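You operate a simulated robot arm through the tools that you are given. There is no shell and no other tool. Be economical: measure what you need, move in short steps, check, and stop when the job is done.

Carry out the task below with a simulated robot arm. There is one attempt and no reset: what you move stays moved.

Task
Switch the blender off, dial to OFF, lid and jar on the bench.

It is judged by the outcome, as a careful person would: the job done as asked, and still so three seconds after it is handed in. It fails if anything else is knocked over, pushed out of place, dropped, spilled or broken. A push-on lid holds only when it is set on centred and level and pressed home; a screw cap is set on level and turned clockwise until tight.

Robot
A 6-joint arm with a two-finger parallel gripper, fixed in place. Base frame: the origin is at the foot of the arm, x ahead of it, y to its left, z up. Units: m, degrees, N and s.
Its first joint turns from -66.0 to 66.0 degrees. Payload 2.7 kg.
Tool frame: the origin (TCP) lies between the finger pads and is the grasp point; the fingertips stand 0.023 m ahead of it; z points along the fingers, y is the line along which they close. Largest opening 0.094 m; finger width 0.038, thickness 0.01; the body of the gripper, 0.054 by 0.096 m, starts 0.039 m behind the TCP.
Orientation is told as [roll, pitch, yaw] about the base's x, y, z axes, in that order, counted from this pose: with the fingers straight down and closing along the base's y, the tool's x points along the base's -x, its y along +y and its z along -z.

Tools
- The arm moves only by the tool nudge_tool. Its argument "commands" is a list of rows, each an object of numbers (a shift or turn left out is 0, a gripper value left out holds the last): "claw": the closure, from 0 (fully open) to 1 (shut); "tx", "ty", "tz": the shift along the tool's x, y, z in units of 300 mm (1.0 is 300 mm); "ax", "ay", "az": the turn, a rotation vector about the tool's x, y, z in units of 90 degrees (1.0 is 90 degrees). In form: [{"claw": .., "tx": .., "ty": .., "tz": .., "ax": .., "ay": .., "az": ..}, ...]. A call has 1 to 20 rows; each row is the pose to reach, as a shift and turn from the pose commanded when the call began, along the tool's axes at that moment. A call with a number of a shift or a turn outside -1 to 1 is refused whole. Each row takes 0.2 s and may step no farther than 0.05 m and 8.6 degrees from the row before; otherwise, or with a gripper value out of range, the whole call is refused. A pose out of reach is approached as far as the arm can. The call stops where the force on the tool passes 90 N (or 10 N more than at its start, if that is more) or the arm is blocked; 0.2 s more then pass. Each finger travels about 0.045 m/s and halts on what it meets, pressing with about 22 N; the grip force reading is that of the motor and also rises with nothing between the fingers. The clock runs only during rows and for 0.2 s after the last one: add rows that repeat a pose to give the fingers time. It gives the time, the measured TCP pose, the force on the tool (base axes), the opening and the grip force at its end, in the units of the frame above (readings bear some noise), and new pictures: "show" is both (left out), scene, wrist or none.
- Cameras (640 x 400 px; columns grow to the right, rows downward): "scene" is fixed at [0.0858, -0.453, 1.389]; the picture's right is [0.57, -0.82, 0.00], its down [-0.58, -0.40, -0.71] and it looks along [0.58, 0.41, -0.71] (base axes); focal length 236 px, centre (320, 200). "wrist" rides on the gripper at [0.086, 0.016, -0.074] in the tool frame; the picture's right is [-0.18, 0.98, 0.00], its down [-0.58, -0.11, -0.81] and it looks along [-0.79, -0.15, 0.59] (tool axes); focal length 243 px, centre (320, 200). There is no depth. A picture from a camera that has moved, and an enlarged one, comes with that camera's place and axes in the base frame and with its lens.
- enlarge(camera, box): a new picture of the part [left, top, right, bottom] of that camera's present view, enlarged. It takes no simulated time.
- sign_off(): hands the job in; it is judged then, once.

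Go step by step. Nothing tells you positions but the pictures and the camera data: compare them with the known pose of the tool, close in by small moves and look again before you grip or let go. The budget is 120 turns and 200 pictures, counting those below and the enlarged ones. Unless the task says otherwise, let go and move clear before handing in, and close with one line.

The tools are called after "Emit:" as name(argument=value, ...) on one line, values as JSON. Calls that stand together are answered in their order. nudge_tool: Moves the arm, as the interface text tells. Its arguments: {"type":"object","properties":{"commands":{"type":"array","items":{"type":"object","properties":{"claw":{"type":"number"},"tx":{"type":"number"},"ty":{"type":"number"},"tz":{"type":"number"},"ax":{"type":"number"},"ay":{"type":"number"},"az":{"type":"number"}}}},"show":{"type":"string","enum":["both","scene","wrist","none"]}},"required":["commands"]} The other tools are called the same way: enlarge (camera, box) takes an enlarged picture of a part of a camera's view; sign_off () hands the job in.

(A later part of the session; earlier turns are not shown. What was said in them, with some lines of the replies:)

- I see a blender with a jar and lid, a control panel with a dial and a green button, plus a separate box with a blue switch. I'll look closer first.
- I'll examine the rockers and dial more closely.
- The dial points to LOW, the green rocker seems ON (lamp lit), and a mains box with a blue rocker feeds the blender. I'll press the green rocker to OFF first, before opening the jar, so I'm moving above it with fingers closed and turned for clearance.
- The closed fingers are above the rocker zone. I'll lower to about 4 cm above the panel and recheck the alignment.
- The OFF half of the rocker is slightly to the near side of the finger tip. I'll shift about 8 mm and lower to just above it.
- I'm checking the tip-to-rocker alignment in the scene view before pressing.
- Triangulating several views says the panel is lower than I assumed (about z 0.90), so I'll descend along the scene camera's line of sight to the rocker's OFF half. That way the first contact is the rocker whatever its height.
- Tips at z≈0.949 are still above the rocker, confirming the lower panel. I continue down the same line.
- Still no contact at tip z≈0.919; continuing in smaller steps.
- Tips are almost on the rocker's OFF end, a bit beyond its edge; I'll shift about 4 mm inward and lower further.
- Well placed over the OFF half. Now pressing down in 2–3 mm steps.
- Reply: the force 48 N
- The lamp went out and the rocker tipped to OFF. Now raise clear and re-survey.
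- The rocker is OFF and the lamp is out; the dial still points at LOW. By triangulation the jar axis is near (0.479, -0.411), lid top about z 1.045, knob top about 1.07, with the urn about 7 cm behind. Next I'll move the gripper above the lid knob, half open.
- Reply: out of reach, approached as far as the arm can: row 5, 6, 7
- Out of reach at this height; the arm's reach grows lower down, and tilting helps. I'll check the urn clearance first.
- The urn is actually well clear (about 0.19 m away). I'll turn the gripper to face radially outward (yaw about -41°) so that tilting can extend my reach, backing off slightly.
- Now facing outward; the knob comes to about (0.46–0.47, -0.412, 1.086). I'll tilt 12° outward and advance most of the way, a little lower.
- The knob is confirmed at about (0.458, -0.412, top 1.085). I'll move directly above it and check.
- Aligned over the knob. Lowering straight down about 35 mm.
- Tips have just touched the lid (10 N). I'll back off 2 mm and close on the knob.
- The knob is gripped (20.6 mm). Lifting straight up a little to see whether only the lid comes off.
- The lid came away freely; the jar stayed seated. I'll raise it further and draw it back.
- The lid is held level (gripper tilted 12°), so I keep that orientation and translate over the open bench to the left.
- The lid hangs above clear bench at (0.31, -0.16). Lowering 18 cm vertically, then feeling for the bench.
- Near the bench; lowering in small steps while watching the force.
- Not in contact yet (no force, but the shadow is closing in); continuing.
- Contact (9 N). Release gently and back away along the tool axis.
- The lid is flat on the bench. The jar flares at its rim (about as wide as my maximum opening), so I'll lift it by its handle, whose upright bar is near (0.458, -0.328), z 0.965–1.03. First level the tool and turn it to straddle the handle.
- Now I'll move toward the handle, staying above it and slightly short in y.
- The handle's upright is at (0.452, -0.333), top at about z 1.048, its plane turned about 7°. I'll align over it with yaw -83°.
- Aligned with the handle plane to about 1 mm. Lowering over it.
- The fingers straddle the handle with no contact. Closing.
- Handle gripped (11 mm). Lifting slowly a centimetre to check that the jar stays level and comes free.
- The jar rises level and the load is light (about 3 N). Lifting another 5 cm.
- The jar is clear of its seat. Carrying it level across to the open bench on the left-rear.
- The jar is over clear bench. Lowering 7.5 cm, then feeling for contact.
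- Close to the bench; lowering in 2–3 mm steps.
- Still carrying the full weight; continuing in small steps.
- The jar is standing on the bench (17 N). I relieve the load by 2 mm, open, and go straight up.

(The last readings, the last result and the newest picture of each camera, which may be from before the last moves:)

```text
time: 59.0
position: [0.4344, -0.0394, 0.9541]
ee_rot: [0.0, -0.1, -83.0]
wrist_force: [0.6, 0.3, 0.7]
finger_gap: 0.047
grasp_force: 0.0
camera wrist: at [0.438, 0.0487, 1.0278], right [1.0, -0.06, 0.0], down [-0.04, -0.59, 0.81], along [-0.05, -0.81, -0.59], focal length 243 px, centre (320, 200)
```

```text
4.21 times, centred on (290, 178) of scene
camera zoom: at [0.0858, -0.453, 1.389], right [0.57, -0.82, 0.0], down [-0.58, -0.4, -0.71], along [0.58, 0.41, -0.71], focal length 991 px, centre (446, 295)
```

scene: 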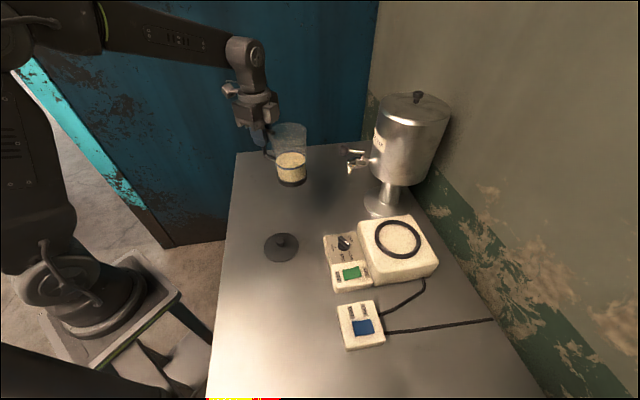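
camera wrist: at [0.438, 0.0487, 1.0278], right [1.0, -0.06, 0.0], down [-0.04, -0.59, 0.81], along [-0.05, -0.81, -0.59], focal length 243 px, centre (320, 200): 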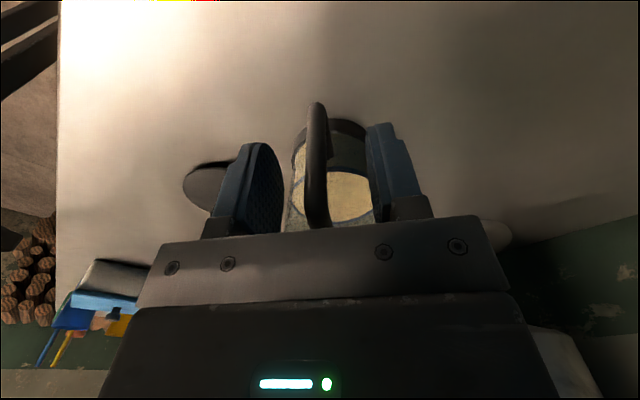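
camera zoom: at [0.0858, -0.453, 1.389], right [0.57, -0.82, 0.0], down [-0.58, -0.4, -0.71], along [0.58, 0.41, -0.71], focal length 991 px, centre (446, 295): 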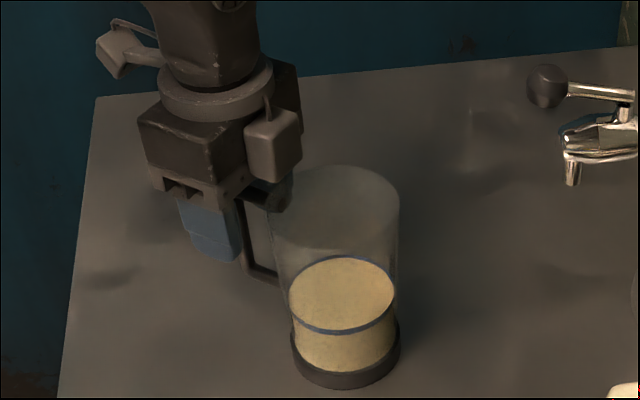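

The jar stands on its own. Rising straight up clear of the handle.

Emit:
nudge_tool(commands=[{"tz": -0.05}, {"tz": -0.13}, {"tz": -0.25}, {"tz": -0.4}, {"tz": -0.52}, {"tz": -0.52}])

Emit:
enlarge(camera="scene", box=[320, 225, 380, 265])

```text
time: 60.4
position: [0.4304, -0.0382, 1.1087]
ee_rot: [0.0, 0.0, -83.0]
wrist_force: [0.4, 0.3, 0.8]
finger_gap: 0.0468
grasp_force: 0.2
camera wrist: at [0.4343, 0.0496, 1.1835], right [1.0, -0.06, 0.0], down [-0.04, -0.59, 0.81], along [-0.05, -0.81, -0.59], focal length 243 px, centre (320, 200)
```

scene: 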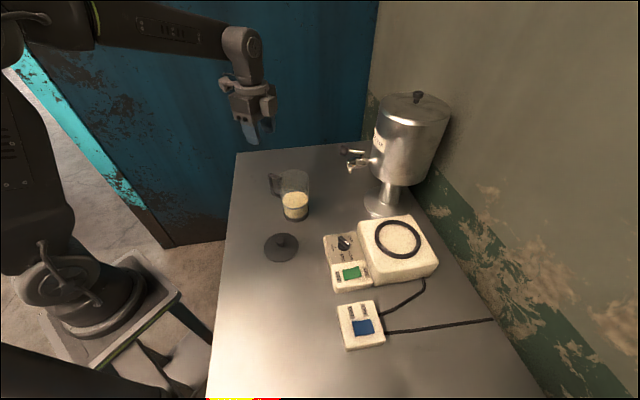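
wrist: 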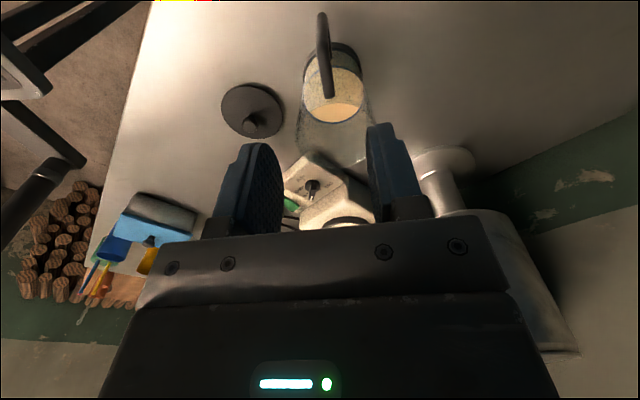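

```text
10.00 times, centred on (350, 245) of scene
camera zoom: at [0.0858, -0.453, 1.389], right [0.57, -0.82, 0.0], down [-0.58, -0.4, -0.71], along [0.58, 0.41, -0.71], focal length 2355 px, centre (20, -250)
```

zoom: 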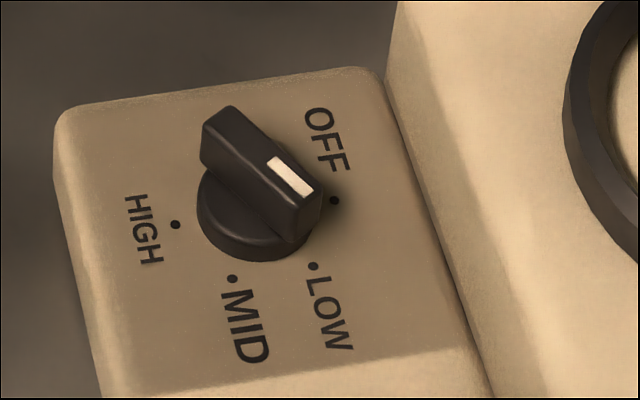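

Lid and jar are on the bench. The dial centre is at about (0.396, -0.305) with its bar at LOW (-105°); OFF lies 60° counter-clockwise (-45°). I'll move above the dial with jaws across the bar (yaw -105°).

Emit:
nudge_tool(commands=[{"tx": -0.12, "ty": -0.03, "az": 0.035}, {"tx": -0.245, "ty": -0.06, "az": 0.07}, {"tx": -0.37, "ty": -0.095, "az": 0.105}, {"tx": -0.495, "ty": -0.125, "az": 0.14}, {"tx": -0.62, "ty": -0.16, "az": 0.175}, {"tx": -0.745, "ty": -0.19, "az": 0.21}, {"tx": -0.869, "ty": -0.221, "az": 0.244}, {"tx": -0.869, "ty": -0.221, "az": 0.244}])

Emit:
enlarge(camera="wrist", box=[220, 40, 440, 190])

```text
time: 62.2
position: [0.4006, -0.3061, 1.1087]
ee_rot: [0.0, -0.1, -105.0]
wrist_force: [0.0, -0.4, -0.4]
finger_gap: 0.0469
grasp_force: 0.1
camera wrist: at [0.4357, -0.2273, 1.1826], right [0.9, -0.43, 0.0], down [-0.26, -0.53, 0.81], along [-0.35, -0.73, -0.59], focal length 243 px, centre (320, 200)
```

scene: 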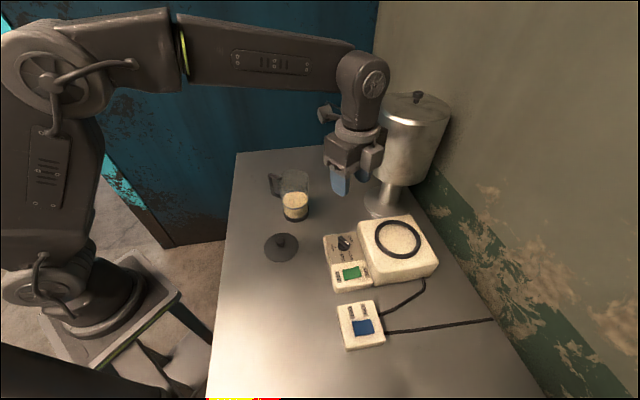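
wrist: 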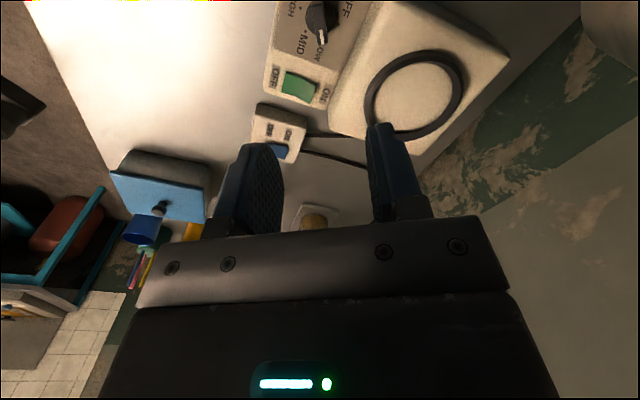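

```text
2.67 times, centred on (330, 115) of wrist
camera zoom: at [0.4357, -0.2273, 1.1826], right [0.9, -0.43, 0.0], down [-0.26, -0.53, 0.81], along [-0.35, -0.73, -0.59], focal length 647 px, centre (293, 427)
```

zoom: 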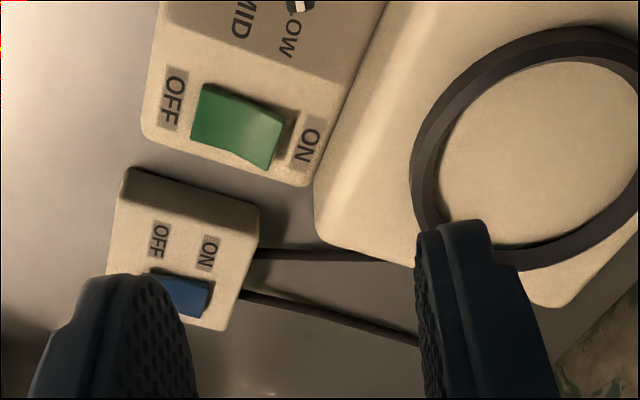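

Nearly over the dial. Lowering to about 7 cm above and re-checking.

Emit:
nudge_tool(commands=[{"tz": 0.1, "ty": -0.009}, {"tz": 0.22, "ty": -0.009}, {"tz": 0.36, "ty": -0.009}, {"tz": 0.45, "ty": -0.009}, {"tz": 0.45, "ty": -0.009}], show="none")

Emit:
enlarge(camera="wrist", box=[220, 20, 440, 170])

Emit:
enlarge(camera="scene", box=[310, 190, 390, 270])

```text
time: 63.4
position: [0.3971, -0.3046, 0.9725]
ee_rot: [0.0, -0.1, -104.9]
wrist_force: [0.4, -0.3, -0.3]
finger_gap: 0.047
grasp_force: 0.0
```

```text
2.67 times, centred on (330, 95) of wrist
camera zoom: at [0.4338, -0.2253, 1.0459], right [0.9, -0.43, 0.0], down [-0.26, -0.53, 0.81], along [-0.35, -0.73, -0.59], focal length 647 px, centre (293, 480)
```

zoom: 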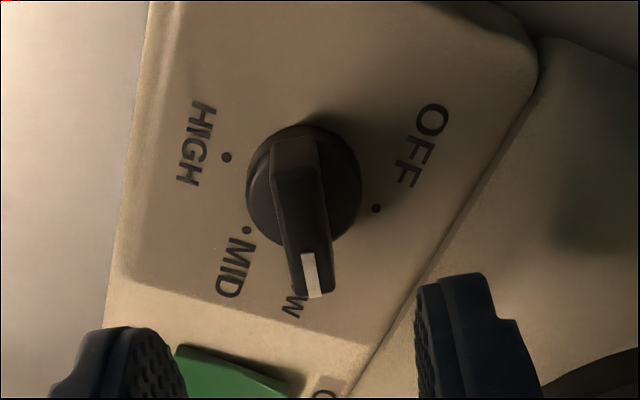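

```text
5.00 times, centred on (350, 230) of scene
camera zoom: at [0.0858, -0.453, 1.389], right [0.57, -0.82, 0.0], down [-0.58, -0.4, -0.71], along [0.58, 0.41, -0.71], focal length 1177 px, centre (170, 50)
```

zoom: 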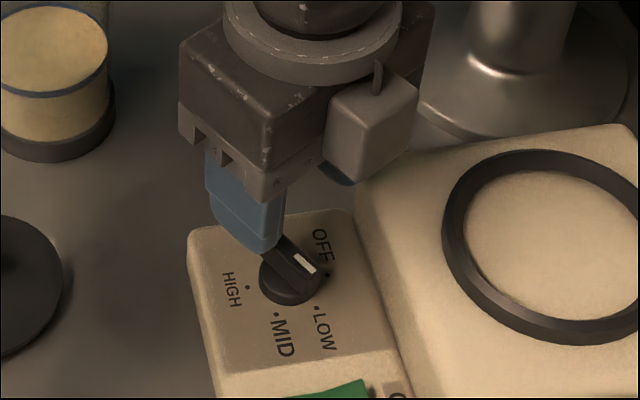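

The bar is aligned with the jaws within about 2 mm. Lowering around it.

Emit:
nudge_tool(commands=[{"tz": 0.06, "ty": 0.005}, {"tz": 0.12, "ty": 0.005}, {"tz": 0.16, "ty": 0.005}, {"tz": 0.175, "ty": 0.005}, {"tz": 0.175, "ty": 0.005}], show="wrist")

Emit:
enlarge(camera="wrist", box=[220, 70, 440, 220])

Emit:
enlarge(camera="scene", box=[310, 200, 390, 270])

```text
time: 64.6
position: [0.4, -0.3038, 0.923]
ee_rot: [0.0, -0.1, -104.8]
wrist_force: [0.0, -1.0, 0.5]
finger_gap: 0.0466
grasp_force: 0.0
camera wrist: at [0.4352, -0.225, 0.9955], right [0.9, -0.43, 0.0], down [-0.25, -0.53, 0.81], along [-0.35, -0.73, -0.59], focal length 243 px, centre (320, 200)
```

wrist: 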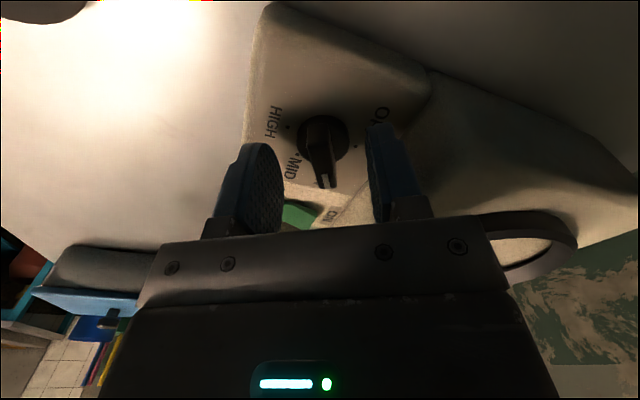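

```text
2.67 times, centred on (330, 145) of wrist
camera zoom: at [0.4352, -0.225, 0.9955], right [0.9, -0.43, 0.0], down [-0.25, -0.53, 0.81], along [-0.35, -0.73, -0.59], focal length 647 px, centre (293, 347)
```

zoom: 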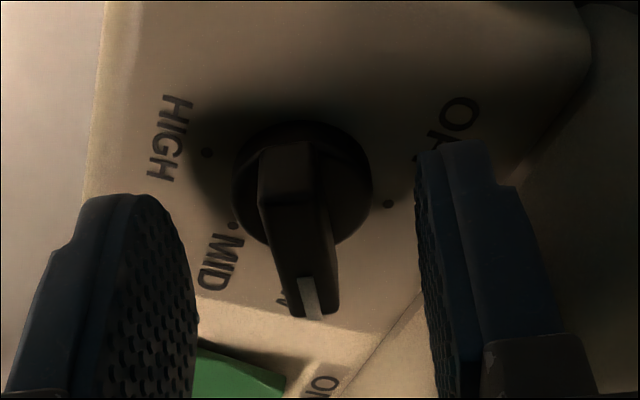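

```text
5.71 times, centred on (350, 235) of scene
camera zoom: at [0.0858, -0.453, 1.389], right [0.57, -0.82, 0.0], down [-0.58, -0.4, -0.71], along [0.58, 0.41, -0.71], focal length 1346 px, centre (149, 0)
```

zoom: 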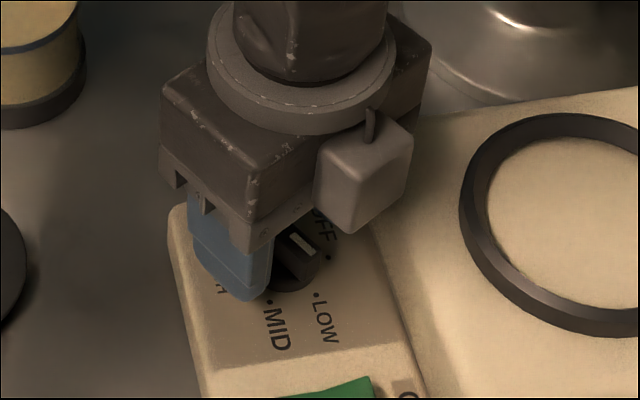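

The bar top is near z 0.902, so the tips need to go about 9 mm deeper; feeling down in small steps.

Emit:
nudge_tool(commands=[{"tz": 0.01}, {"tz": 0.02}, {"tz": 0.03}, {"tz": 0.03}], show="none")

Emit:
enlarge(camera="wrist", box=[220, 70, 440, 220])

```text
time: 65.6
position: [0.3988, -0.305, 0.9134]
ee_rot: [0.0, 0.0, -104.9]
wrist_force: [-0.2, -0.1, 0.5]
finger_gap: 0.047
grasp_force: 0.0
```

```text
2.67 times, centred on (330, 145) of wrist
camera zoom: at [0.4347, -0.2254, 0.9867], right [0.9, -0.43, 0.0], down [-0.26, -0.53, 0.81], along [-0.35, -0.73, -0.59], focal length 647 px, centre (293, 347)
```

zoom: 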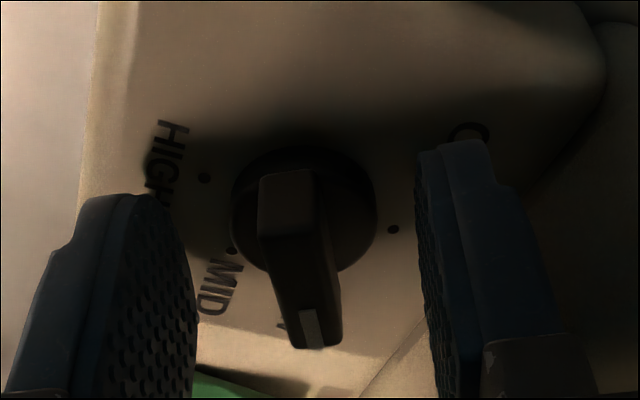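

Tips are now about 10 mm below the bar top with no contact. Closing on the bar.

Emit:
nudge_tool(commands=[{"claw": 0.7}, {"claw": 0.85}, {"claw": 1}, {"claw": 1}, {"claw": 1}], show="none")

Emit:
enlarge(camera="wrist", box=[220, 70, 440, 220])

```text
time: 66.8
position: [0.3999, -0.305, 0.9117]
ee_rot: [0.2, -0.1, -104.8]
wrist_force: [16.7, -5.8, -3.9]
finger_gap: 0.0283
grasp_force: 44.9
```

```text
2.67 times, centred on (330, 145) of wrist
camera zoom: at [0.4357, -0.2256, 0.987], right [0.9, -0.43, 0.0], down [-0.26, -0.53, 0.81], along [-0.35, -0.73, -0.59], focal length 647 px, centre (293, 347)
```

zoom: 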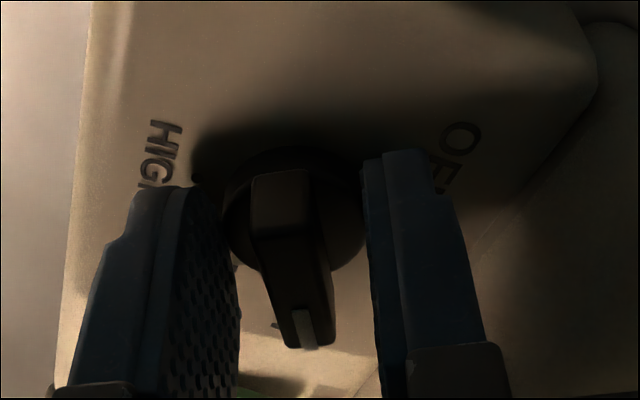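

The jaws caught the round base of the dial (28 mm). I'll open, rise 6 mm, and take the bar instead.

Emit:
nudge_tool(commands=[{"claw": 0.6}, {"claw": 0.6}, {"claw": 0.6, "tz": -0.02, "ty": 0.005}, {"claw": 0.6, "tz": -0.02, "ty": 0.005}, {"claw": 0.8, "tz": -0.02, "ty": 0.005}, {"claw": 1, "tz": -0.02, "ty": 0.005}, {"claw": 1, "tz": -0.02, "ty": 0.005}, {"claw": 1, "tz": -0.02, "ty": 0.005}], show="none")

Emit:
enlarge(camera="wrist", box=[220, 70, 440, 220])

```text
time: 68.6
position: [0.4002, -0.3047, 0.92]
ee_rot: [-0.1, 0.1, -105.0]
wrist_force: [-3.8, 2.3, 2.0]
finger_gap: 0.0106
grasp_force: 44.8
```

```text
2.67 times, centred on (330, 145) of wrist
camera zoom: at [0.4362, -0.2256, 0.9928], right [0.9, -0.43, 0.0], down [-0.25, -0.53, 0.81], along [-0.35, -0.73, -0.59], focal length 647 px, centre (293, 347)
```

zoom: 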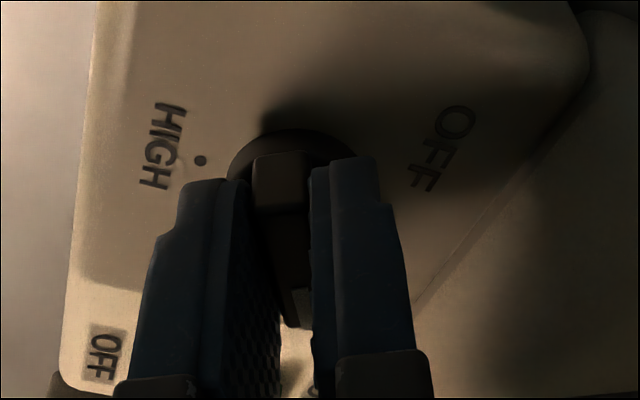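

The bar is gripped (10.6 mm). Turning 60° counter-clockwise (seen from above) to OFF.

Emit:
nudge_tool(commands=[{"az": -0.08}, {"az": -0.16}, {"az": -0.24}, {"az": -0.32}, {"az": -0.4}, {"az": -0.48}, {"az": -0.56}, {"az": -0.64}, {"az": -0.667}, {"az": -0.667}], show="none")

Emit:
enlarge(camera="wrist", box=[220, 70, 440, 220])

Emit:
enlarge(camera="scene", box=[310, 200, 390, 270])

```text
time: 70.8
position: [0.3971, -0.3049, 0.9189]
ee_rot: [-0.2, 0.3, -45.1]
wrist_force: [-33.9, -6.7, 5.5]
finger_gap: 0.0106
grasp_force: 44.5
```

```text
2.67 times, centred on (330, 145) of wrist
camera zoom: at [0.346, -0.2334, 0.9932], right [0.82, 0.57, 0.0], down [0.34, -0.49, 0.8], along [0.45, -0.66, -0.6], focal length 647 px, centre (293, 347)
```

zoom: 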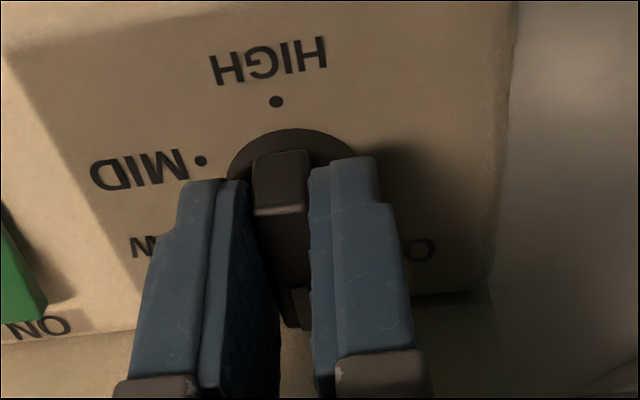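

```text
5.71 times, centred on (350, 235) of scene
camera zoom: at [0.0849, -0.4531, 1.389], right [0.57, -0.82, 0.0], down [-0.58, -0.4, -0.71], along [0.58, 0.41, -0.71], focal length 1346 px, centre (149, 0)
```

zoom: 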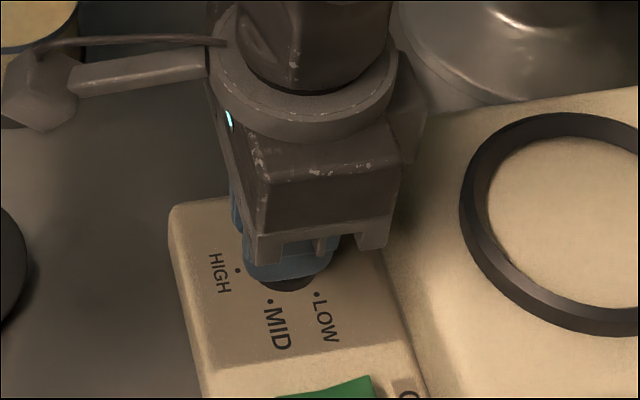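

The bar turned to OFF. Releasing and rising to verify.

Emit:
nudge_tool(commands=[{"claw": 0.8}, {"claw": 0.6}, {"claw": 0.5}, {"claw": 0.5}, {"tz": -0.06}, {"tz": -0.18}, {"tz": -0.32}, {"tz": -0.46}, {"tz": -0.6}, {"tz": -0.6}])

Emit:
enlarge(camera="scene", box=[320, 225, 390, 290])

```text
time: 73.0
position: [0.3999, -0.3058, 1.1012]
ee_rot: [0.0, -0.1, -44.8]
wrist_force: [0.7, -0.1, -0.2]
finger_gap: 0.0472
grasp_force: 0.0
camera wrist: at [0.3488, -0.2338, 1.1741], right [0.82, 0.57, 0.0], down [0.33, -0.49, 0.81], along [0.46, -0.67, -0.59], focal length 243 px, centre (320, 200)
```

scene: 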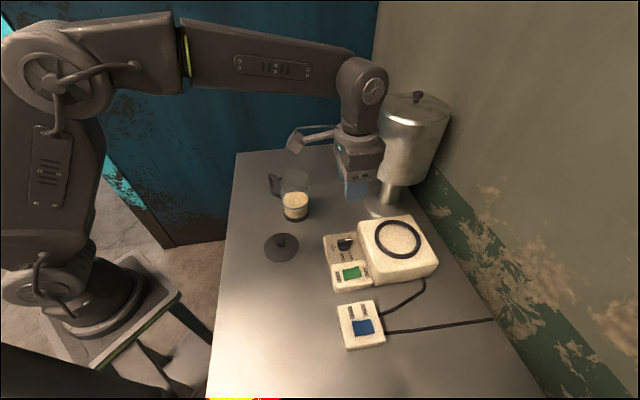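
wrist: 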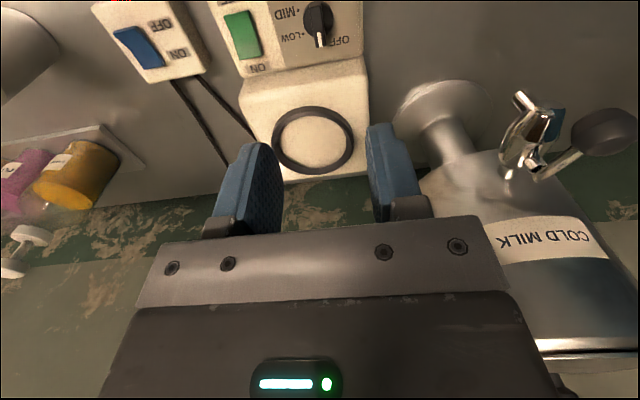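

```text
6.15 times, centred on (355, 258) of scene
camera zoom: at [0.0858, -0.453, 1.389], right [0.57, -0.82, 0.0], down [-0.58, -0.4, -0.71], along [0.58, 0.41, -0.71], focal length 1449 px, centre (105, -154)
```

zoom: 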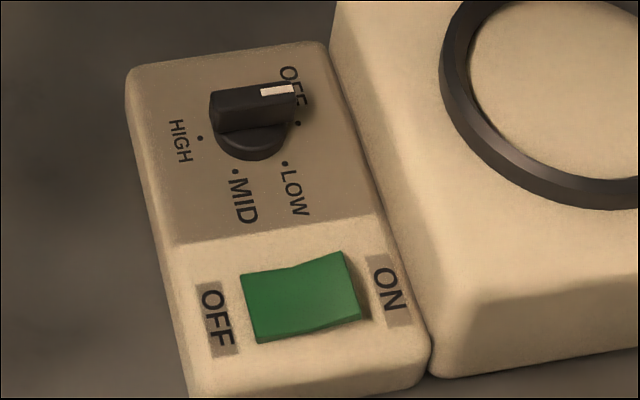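

Emit:
enlarge(camera="wrist", box=[210, 0, 370, 100])

Emit:
enlarge(camera="scene", box=[240, 150, 400, 270])

```text
4.00 times, centred on (290, 50) of wrist
camera zoom: at [0.3488, -0.2338, 1.1741], right [0.82, 0.57, 0.0], down [0.33, -0.49, 0.81], along [0.46, -0.67, -0.59], focal length 970 px, centre (440, 800)
```

zoom: 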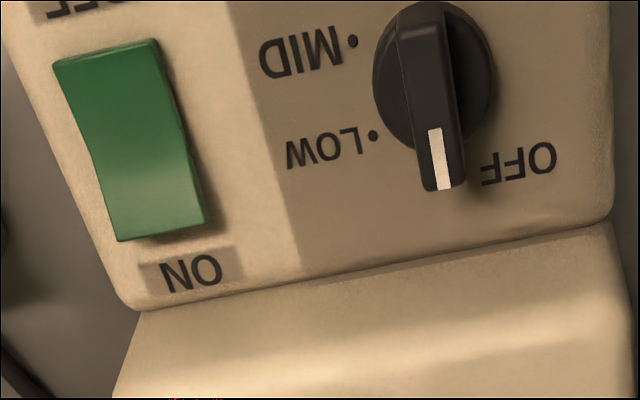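

```text
3.33 times, centred on (320, 210) of scene
camera zoom: at [0.0858, -0.453, 1.389], right [0.57, -0.82, 0.0], down [-0.58, -0.4, -0.71], along [0.58, 0.41, -0.71], focal length 785 px, centre (320, 167)
```

zoom: 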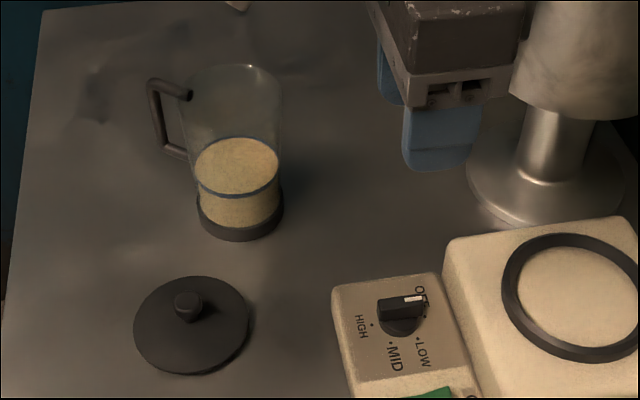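

The rocker is OFF with the lamp out, and the dial bar covers the OFF mark. Lid and jar stand on the bench, nothing else has moved, and the gripper is clear.

Emit:
sign_off()

```text
The job is handed in.
```

The blender is switched off, with the green rocker at OFF, the lamp out and the dial at OFF. The lid and the jar, contents unspilled, are on the bench, and I left the blue MAINS switch as it was.
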